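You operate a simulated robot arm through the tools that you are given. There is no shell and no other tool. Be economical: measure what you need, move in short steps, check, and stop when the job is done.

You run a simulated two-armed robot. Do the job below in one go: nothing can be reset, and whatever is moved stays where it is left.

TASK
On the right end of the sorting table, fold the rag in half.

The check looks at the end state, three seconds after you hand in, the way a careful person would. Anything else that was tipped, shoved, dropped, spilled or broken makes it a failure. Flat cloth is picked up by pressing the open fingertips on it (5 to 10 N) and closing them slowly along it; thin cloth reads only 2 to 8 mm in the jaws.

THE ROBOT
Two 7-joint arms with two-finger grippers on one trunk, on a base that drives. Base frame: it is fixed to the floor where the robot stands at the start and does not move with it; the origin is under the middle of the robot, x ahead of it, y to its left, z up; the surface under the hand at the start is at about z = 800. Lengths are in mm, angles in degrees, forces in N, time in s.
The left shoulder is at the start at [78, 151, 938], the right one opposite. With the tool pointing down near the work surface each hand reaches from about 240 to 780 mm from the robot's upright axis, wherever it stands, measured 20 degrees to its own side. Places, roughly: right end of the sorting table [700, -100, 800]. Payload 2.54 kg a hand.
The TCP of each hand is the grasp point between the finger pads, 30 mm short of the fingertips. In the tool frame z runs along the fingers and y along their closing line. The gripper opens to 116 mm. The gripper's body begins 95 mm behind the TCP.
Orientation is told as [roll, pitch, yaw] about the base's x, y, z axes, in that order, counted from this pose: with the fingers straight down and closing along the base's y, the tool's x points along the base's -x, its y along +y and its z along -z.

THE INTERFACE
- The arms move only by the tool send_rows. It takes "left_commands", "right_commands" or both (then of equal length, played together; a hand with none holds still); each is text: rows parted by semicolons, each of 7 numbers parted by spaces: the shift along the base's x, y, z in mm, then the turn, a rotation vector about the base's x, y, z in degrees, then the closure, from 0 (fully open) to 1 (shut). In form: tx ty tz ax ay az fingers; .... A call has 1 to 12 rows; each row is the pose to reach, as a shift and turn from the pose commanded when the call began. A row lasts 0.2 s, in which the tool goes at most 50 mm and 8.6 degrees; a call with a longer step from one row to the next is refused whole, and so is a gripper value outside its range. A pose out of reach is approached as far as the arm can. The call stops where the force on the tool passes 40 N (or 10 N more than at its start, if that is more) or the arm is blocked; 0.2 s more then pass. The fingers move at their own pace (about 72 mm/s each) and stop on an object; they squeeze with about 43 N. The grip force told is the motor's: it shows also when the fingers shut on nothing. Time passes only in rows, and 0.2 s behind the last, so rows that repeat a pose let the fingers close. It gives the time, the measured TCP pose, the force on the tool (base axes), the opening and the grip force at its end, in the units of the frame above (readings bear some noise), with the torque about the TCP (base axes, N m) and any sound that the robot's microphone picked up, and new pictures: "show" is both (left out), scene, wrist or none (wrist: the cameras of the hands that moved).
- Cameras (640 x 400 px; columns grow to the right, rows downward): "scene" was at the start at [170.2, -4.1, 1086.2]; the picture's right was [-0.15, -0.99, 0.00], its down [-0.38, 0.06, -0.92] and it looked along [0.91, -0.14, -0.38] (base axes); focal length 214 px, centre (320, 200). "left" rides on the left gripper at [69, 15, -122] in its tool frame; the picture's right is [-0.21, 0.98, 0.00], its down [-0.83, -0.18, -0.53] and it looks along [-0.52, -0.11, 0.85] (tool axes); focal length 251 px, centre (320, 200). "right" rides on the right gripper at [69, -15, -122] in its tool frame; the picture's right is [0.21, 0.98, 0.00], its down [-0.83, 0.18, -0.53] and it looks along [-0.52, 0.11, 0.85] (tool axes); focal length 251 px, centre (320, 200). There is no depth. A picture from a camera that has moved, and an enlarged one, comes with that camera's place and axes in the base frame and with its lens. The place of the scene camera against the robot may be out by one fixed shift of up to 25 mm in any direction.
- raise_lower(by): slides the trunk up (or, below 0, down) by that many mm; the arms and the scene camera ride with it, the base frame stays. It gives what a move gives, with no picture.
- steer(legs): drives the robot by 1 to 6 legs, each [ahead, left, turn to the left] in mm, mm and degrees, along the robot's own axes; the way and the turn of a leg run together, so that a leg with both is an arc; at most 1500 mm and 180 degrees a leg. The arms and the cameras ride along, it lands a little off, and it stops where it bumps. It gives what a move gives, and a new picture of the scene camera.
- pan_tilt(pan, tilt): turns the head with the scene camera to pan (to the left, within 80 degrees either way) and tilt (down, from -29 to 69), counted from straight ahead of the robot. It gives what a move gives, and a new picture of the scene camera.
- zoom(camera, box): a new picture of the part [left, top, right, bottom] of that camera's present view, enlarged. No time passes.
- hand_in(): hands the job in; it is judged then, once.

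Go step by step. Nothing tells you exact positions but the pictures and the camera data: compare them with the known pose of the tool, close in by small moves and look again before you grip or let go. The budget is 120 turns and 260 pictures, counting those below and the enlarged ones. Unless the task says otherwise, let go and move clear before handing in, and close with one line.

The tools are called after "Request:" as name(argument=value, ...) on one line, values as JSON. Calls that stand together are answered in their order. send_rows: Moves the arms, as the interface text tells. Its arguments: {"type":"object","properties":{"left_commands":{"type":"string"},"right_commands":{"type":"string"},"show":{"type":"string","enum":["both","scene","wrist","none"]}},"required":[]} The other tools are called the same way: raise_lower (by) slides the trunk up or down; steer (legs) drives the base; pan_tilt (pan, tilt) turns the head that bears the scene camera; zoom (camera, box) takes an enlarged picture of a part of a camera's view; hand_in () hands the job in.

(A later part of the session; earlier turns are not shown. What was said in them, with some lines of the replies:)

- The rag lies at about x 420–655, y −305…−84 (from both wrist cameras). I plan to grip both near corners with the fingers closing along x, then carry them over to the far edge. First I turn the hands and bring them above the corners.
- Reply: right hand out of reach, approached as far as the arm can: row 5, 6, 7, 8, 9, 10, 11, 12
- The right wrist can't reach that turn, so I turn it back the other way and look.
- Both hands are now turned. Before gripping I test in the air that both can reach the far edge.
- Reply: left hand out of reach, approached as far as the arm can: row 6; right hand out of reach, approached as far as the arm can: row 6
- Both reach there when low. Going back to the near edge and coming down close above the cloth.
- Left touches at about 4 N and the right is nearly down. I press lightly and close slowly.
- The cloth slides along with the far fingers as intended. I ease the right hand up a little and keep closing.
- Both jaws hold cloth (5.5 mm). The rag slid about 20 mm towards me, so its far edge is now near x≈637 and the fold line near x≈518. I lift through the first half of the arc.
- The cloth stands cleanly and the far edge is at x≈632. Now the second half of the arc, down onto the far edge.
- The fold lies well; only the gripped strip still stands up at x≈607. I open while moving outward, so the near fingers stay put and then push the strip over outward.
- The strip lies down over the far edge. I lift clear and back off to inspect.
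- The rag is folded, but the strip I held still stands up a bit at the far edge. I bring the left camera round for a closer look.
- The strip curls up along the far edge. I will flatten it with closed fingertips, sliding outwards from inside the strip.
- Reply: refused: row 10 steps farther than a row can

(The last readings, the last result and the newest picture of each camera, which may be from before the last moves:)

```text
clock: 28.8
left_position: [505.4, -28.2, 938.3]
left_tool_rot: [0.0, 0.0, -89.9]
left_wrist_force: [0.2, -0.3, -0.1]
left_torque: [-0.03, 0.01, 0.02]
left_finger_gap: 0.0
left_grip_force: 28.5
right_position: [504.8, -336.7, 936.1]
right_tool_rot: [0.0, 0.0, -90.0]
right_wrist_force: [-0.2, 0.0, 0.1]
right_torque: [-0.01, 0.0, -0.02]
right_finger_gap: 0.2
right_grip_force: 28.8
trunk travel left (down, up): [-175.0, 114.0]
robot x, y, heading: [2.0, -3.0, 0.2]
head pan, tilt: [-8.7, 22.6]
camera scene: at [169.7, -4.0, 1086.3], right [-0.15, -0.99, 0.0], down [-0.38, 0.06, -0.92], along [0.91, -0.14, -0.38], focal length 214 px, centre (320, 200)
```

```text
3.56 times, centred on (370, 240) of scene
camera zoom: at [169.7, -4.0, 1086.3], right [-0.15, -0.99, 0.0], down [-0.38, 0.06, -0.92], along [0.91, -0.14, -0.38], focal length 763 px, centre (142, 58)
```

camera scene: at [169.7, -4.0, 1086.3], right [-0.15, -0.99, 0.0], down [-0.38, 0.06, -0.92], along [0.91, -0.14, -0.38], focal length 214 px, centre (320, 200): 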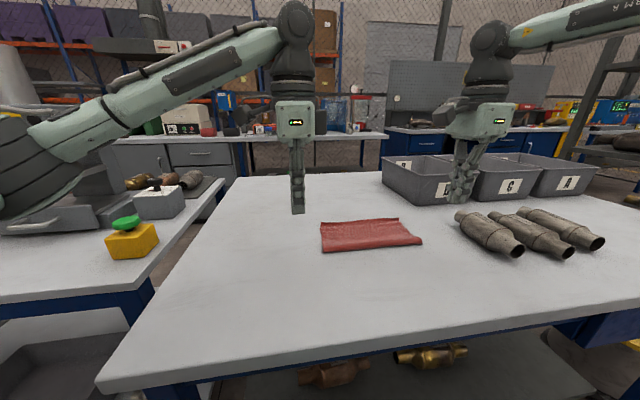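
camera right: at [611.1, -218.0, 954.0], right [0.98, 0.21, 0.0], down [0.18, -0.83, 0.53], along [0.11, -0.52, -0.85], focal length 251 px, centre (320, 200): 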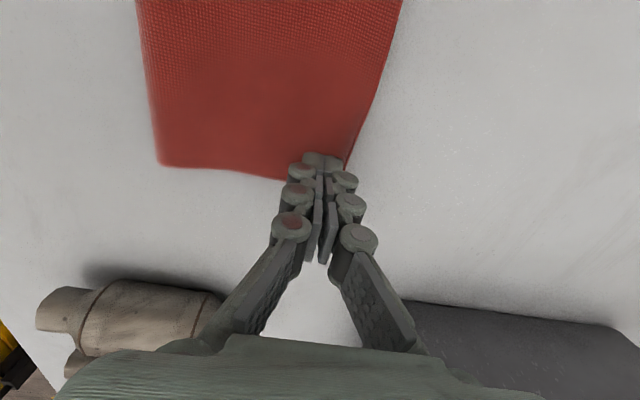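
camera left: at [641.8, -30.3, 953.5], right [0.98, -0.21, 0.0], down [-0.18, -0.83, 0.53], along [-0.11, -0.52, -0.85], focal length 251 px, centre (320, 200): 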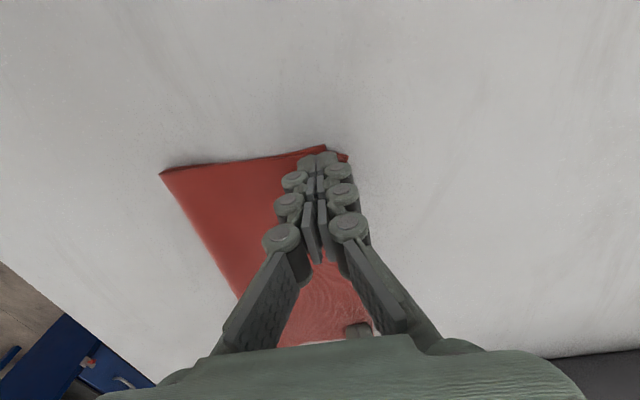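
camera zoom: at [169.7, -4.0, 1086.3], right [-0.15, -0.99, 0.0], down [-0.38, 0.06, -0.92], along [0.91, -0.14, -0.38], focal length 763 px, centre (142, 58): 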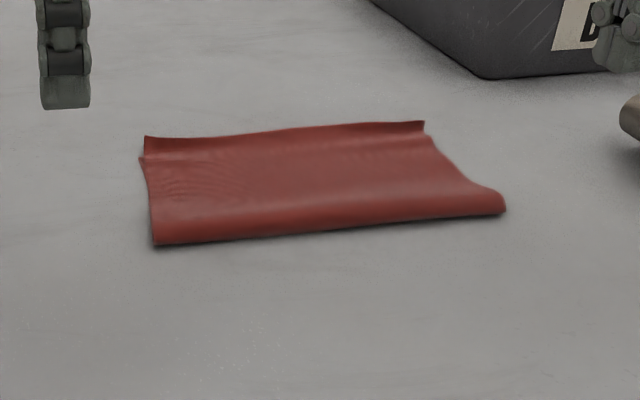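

I need a better view of the far edge to tell whether it stands or lies, so I bring the left camera low and to the side of it.

Request:
send_rows(left_commands="0 35 -10 0 0 0 1; 0 75 -30 0 0 0 1; 0 100 -60 0 0 0 1; 0 110 -80 0 0 0 1", show="wrist")

Request:
zoom(camera="left", box=[320, 160, 560, 310])

```text
clock: 29.8
left_position: [506.0, 83.1, 855.9]
left_tool_rot: [0.0, 0.0, -90.1]
left_wrist_force: [-0.8, 0.5, -0.4]
left_torque: [-0.01, 0.01, 0.02]
left_finger_gap: 0.1
left_grip_force: 28.3
right_position: [506.4, -338.2, 935.5]
right_tool_rot: [-0.1, 0.0, -90.1]
right_wrist_force: [0.3, -0.4, 0.1]
right_torque: [0.02, 0.0, 0.0]
right_finger_gap: 0.0
right_grip_force: 28.5
trunk travel left (down, up): [-175.0, 114.0]
robot x, y, heading: [2.4, 0.3, 0.2]
head pan, tilt: [-8.7, 22.6]
camera left: at [521.4, 150.6, 977.4], right [0.98, -0.21, 0.0], down [-0.18, -0.83, 0.53], along [-0.11, -0.52, -0.85], focal length 251 px, centre (320, 200)
```

left: 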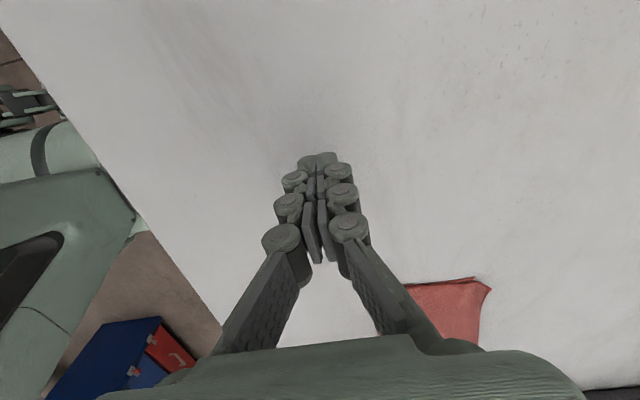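

```text
2.67 times, centred on (440, 235) of left
camera zoom: at [521.4, 150.6, 977.4], right [0.98, -0.21, 0.0], down [-0.18, -0.83, 0.53], along [-0.11, -0.52, -0.85], focal length 670 px, centre (0, 107)
```

zoom: 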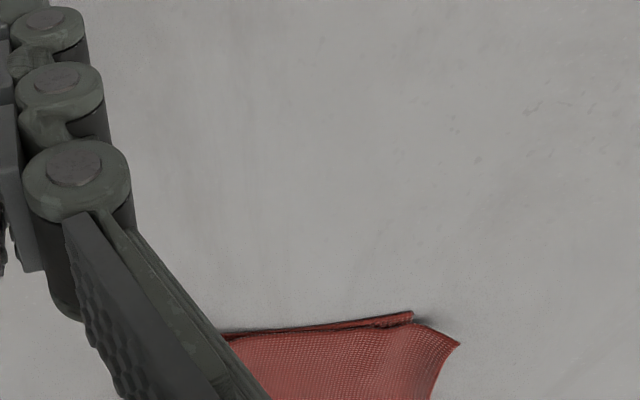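

Request:
send_rows(left_commands="0 20 20 0 0 0 1; 0 30 40 0 0 0 1; 0 30 60 0 0 0 1", right_commands="0 40 10 0 0 0 1; -20 75 20 0 0 0 1; -40 110 20 0 0 0 1", show="wrist")

Request:
zoom(camera="scene", box=[300, 200, 440, 270])

Request:
zoom(camera="right", box=[320, 60, 640, 260])

```text
clock: 30.6
left_position: [506.1, 113.3, 916.0]
left_tool_rot: [0.0, 0.1, -90.0]
left_wrist_force: [0.1, -0.3, 0.1]
left_torque: [0.0, 0.01, 0.01]
left_finger_gap: 0.2
left_grip_force: 28.6
right_position: [467.0, -226.1, 957.4]
right_tool_rot: [0.1, 0.0, -90.1]
right_wrist_force: [-0.3, -0.5, 0.5]
right_torque: [0.0, 0.04, 0.01]
right_finger_gap: 0.1
right_grip_force: 28.8
trunk travel left (down, up): [-175.0, 114.0]
robot x, y, heading: [2.6, -0.1, 0.2]
head pan, tilt: [-8.7, 22.6]
camera right: at [451.3, -157.7, 1080.2], right [0.98, 0.21, 0.0], down [0.18, -0.83, 0.53], along [0.11, -0.52, -0.85], focal length 251 px, centre (320, 200)
camera left: at [521.2, 180.4, 1038.2], right [0.98, -0.21, 0.0], down [-0.18, -0.83, 0.53], along [-0.11, -0.52, -0.85], focal length 251 px, centre (320, 200)
```

right: 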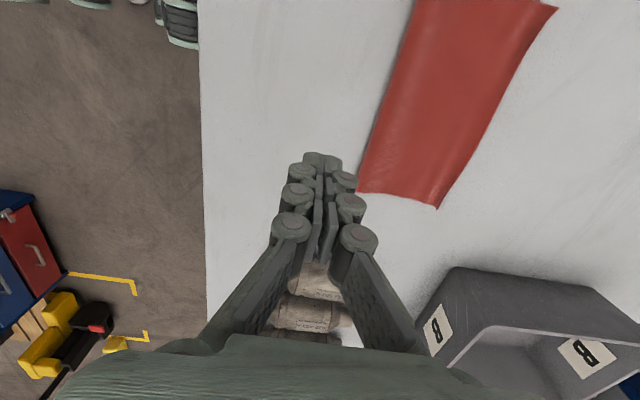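
left: 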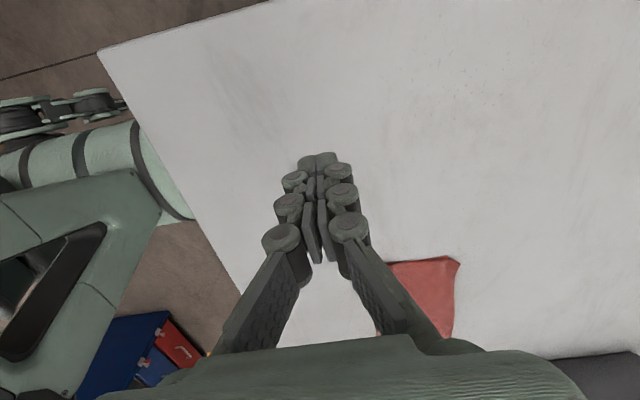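

```text
4.57 times, centred on (370, 235) of scene
camera zoom: at [170.0, -4.0, 1086.2], right [-0.15, -0.99, 0.0], down [-0.38, 0.06, -0.92], along [0.91, -0.14, -0.38], focal length 980 px, centre (91, 40)
```

zoom: 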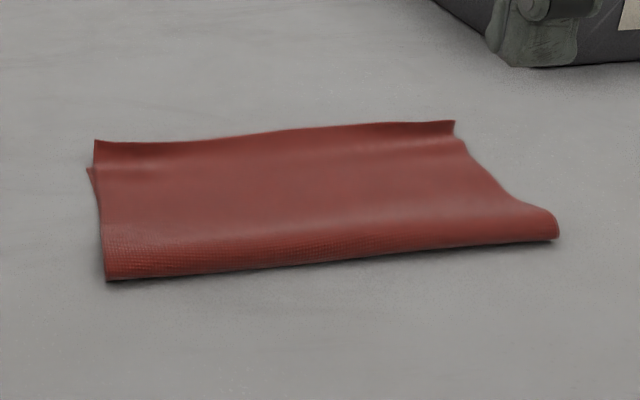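

```text
2.00 times, centred on (480, 160) of right
camera zoom: at [451.3, -157.7, 1080.2], right [0.98, 0.21, 0.0], down [0.18, -0.83, 0.53], along [0.11, -0.52, -0.85], focal length 503 px, centre (0, 280)
```

zoom: 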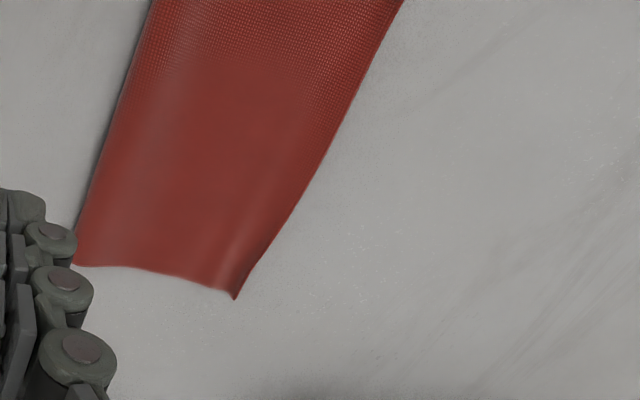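

The upper layer covers the lower one well, but its outer strip is still turned up about 13 mm. I'll press it once more right on the crease and hold longer.

Request:
send_rows(left_commands="15 -40 0 0 0 0 1; 30 -80 0 0 0 0 1; 50 -120 0 0 0 0 1; 70 -160 -10 0 0 0 1; 85 -195 -30 0 0 0 1; 90 -210 -60 0 0 0 1; 90 -210 -78 0 0 0 1; 98 -210 -82 0 0 0 1; 106 -210 -84 0 0 0 1; 114 -210 -85 0 0 0 1; 114 -210 -86 0 0 0 1", right_commands="20 -10 0 0 0 0 1; 40 -20 -10 0 0 0 1; 65 -30 -20 0 0 0 1; 90 -40 -40 0 0 0 1; 115 -50 -70 0 0 0 1; 129 -57 -101 0 0 0 1; 129 -57 -119 0 0 0 1; 137 -57 -123 0 0 0 1; 145 -57 -125 0 0 0 1; 153 -57 -126 0 0 0 1; 153 -57 -126.5 0 0 0 1", show="none")

Request:
send_rows(left_commands="0 0 -0.7 0 0 0 1; 0 0 -1.2 0 0 0 1; 0 0 -1.2 0 0 0 1; 0 0 -1.2 0 0 0 1; 0 0 -1.2 0 0 0 1; 0 0 -1.2 0 0 0 1; 0 0 -1.2 0 0 0 1; 0 0 -1.2 0 0 0 1; 0 0 -1.2 0 0 0 1; 0 0 -1.2 0 0 0 1; 0 0 -1.2 0 0 0 1; 0 0 -1.2 0 0 0 1", right_commands="0 0 -0.7 0 0 0 1; 0 0 -1.2 0 0 0 1; 0 0 -1.2 0 0 0 1; 0 0 -1.2 0 0 0 1; 0 0 -1.2 0 0 0 1; 0 0 -1.2 0 0 0 1; 0 0 -1.2 0 0 0 1; 0 0 -1.2 0 0 0 1; 0 0 -1.2 0 0 0 1; 0 0 -1.2 0 0 0 1; 0 0 -1.2 0 0 0 1; 0 0 -1.2 0 0 0 1", show="none")

Request:
zoom(camera="scene", box=[300, 200, 440, 270])

```text
clock: 33.0
left_position: [621.2, -98.6, 830.8]
left_tool_rot: [0.0, 0.1, -90.0]
left_wrist_force: [0.2, -0.4, 0.2]
left_torque: [-0.01, 0.0, -0.01]
left_finger_gap: 0.2
left_grip_force: 28.8
right_position: [621.5, -284.3, 830.2]
right_tool_rot: [-0.2, -0.1, -90.1]
right_wrist_force: [0.1, -0.2, -0.5]
right_torque: [-0.01, 0.01, -0.02]
right_finger_gap: 0.0
right_grip_force: 29.0
trunk travel left (down, up): [-175.0, 114.0]
robot x, y, heading: [0.7, 2.4, 0.0]
head pan, tilt: [-8.7, 22.6]
```

```text
clock: 35.6
left_position: [620.4, -97.0, 829.6]
left_tool_rot: [0.0, 0.0, -90.0]
left_wrist_force: [0.5, -0.3, -0.4]
left_torque: [-0.01, -0.02, 0.01]
left_finger_gap: 0.0
left_grip_force: 28.7
right_position: [619.7, -281.8, 828.4]
right_tool_rot: [0.1, 0.1, -90.1]
right_wrist_force: [2.0, 0.3, 6.0]
right_torque: [-0.08, -0.04, 0.02]
right_finger_gap: 0.2
right_grip_force: 28.9
trunk travel left (down, up): [-175.0, 114.0]
robot x, y, heading: [1.0, -0.6, 0.2]
head pan, tilt: [-8.7, 22.6]
```

```text
4.57 times, centred on (370, 235) of scene
camera zoom: at [169.8, -4.0, 1086.3], right [-0.15, -0.99, 0.0], down [-0.38, 0.06, -0.92], along [0.91, -0.14, -0.38], focal length 980 px, centre (91, 40)
```

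zoom: 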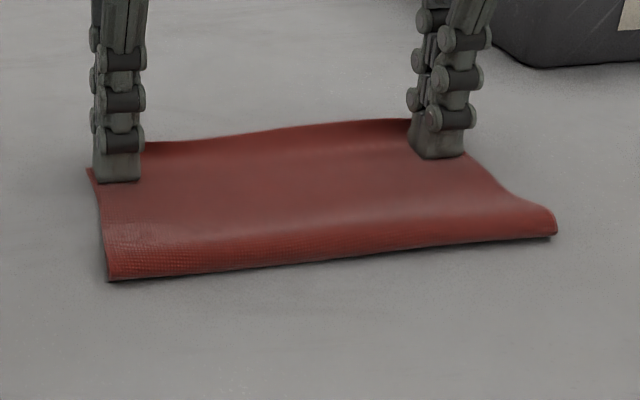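

Request:
send_rows(left_commands="0 0 -1 0 0 0 1; 0 0 -1.7 0 0 0 1; 0 0 -1.7 0 0 0 1; 0 0 -1.7 0 0 0 1; 0 0 -1.7 0 0 0 1; 0 0 -1.7 0 0 0 1; 0 0 -1.7 0 0 0 1; 0 0 -1.7 0 0 0 1; 0 0 -1.7 0 0 0 1; 0 0 -1.7 0 0 0 1; 0 0 -1.7 0 0 0 1; 0 0 -1.7 0 0 0 1", right_commands="0 0 -0.2 0 0 0 1; 0 0 -0.2 0 0 0 1; 0 0 -0.2 0 0 0 1; 0 0 -0.2 0 0 0 1; 0 0 -0.2 0 0 0 1; 0 0 -0.2 0 0 0 1; 0 0 -0.2 0 0 0 1; 0 0 -0.2 0 0 0 1; 0 0 -0.2 0 0 0 1; 0 0 -0.2 0 0 0 1; 0 0 -0.2 0 0 0 1; 0 0 -0.2 0 0 0 1", show="none")

Request:
send_rows(left_commands="0 0 5 0 0 0 1; 0 0 15 0 0 0 1; 0 0 35 0 0 0 1; -20 0 60 0 0 0 1; -50 20 80 0 0 0 1; -80 50 95 0 0 0 1; -110 80 105 0 0 0 1", right_commands="0 0 5 0 0 0 1; 0 0 15 0 0 0 1; 0 0 35 0 0 0 1; -20 0 60 0 0 0 1; -50 -10 80 0 0 0 1; -80 -30 95 0 0 0 1; -110 -60 105 0 0 0 1", show="scene")

Request:
zoom(camera="scene", box=[300, 200, 440, 270])

```text
clock: 38.2
left_position: [620.0, -98.2, 829.4]
left_tool_rot: [0.1, 0.1, -90.0]
left_wrist_force: [2.8, -0.7, 14.8]
left_torque: [0.03, -0.07, 0.01]
left_finger_gap: 0.0
left_grip_force: 28.1
right_position: [619.1, -282.2, 830.2]
right_tool_rot: [0.0, 0.0, -90.1]
right_wrist_force: [0.4, 0.8, 2.3]
right_torque: [-0.01, -0.04, -0.02]
right_finger_gap: 0.0
right_grip_force: 28.7
trunk travel left (down, up): [-175.0, 114.0]
robot x, y, heading: [1.4, -0.7, 0.2]
head pan, tilt: [-8.7, 22.6]
```

```text
clock: 39.8
left_position: [511.4, -16.7, 935.2]
left_tool_rot: [0.0, 0.0, -90.1]
left_wrist_force: [0.7, 0.6, -0.2]
left_torque: [0.01, 0.0, -0.01]
left_finger_gap: 0.0
left_grip_force: 29.0
right_position: [508.4, -341.8, 934.1]
right_tool_rot: [-0.1, 0.0, -90.0]
right_wrist_force: [0.1, -0.2, -0.4]
right_torque: [0.02, -0.01, -0.06]
right_finger_gap: 0.0
right_grip_force: 28.7
trunk travel left (down, up): [-175.0, 114.0]
robot x, y, heading: [3.6, -1.1, 0.0]
head pan, tilt: [-8.7, 22.6]
camera scene: at [169.7, -4.1, 1086.3], right [-0.15, -0.99, 0.0], down [-0.38, 0.06, -0.92], along [0.91, -0.14, -0.38], focal length 214 px, centre (320, 200)
```

scene: 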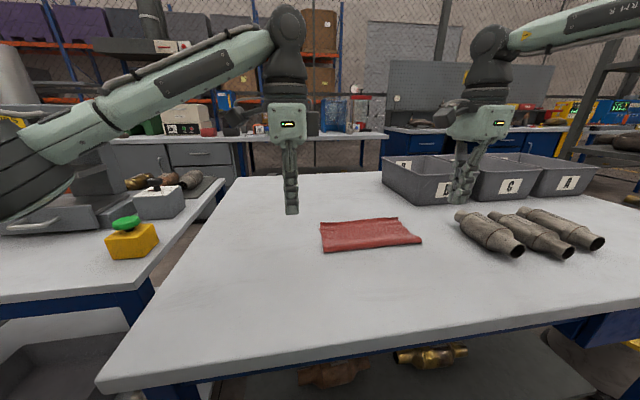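

```text
4.57 times, centred on (370, 235) of scene
camera zoom: at [169.7, -4.1, 1086.3], right [-0.15, -0.99, 0.0], down [-0.38, 0.06, -0.92], along [0.91, -0.14, -0.38], focal length 980 px, centre (91, 40)
```

zoom: 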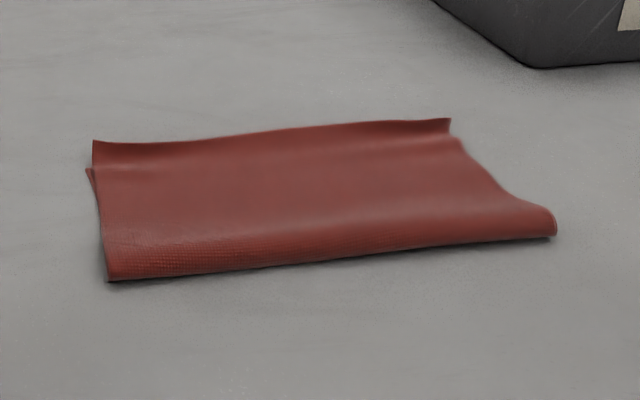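

The rag is folded in half with its edges aligned and nothing else touched. The slight lift at the far edge is just the cloth's spring, and both hands are empty and clear, so I hand in.

Request:
hand_in()

```text
The job is handed in.
```

The rag is folded in half, near edge over far edge with the edges lined up. The far edge of the top layer still springs up about 13 mm despite two tries at pressing it flat. Both hands are clear, and nothing else was touched.
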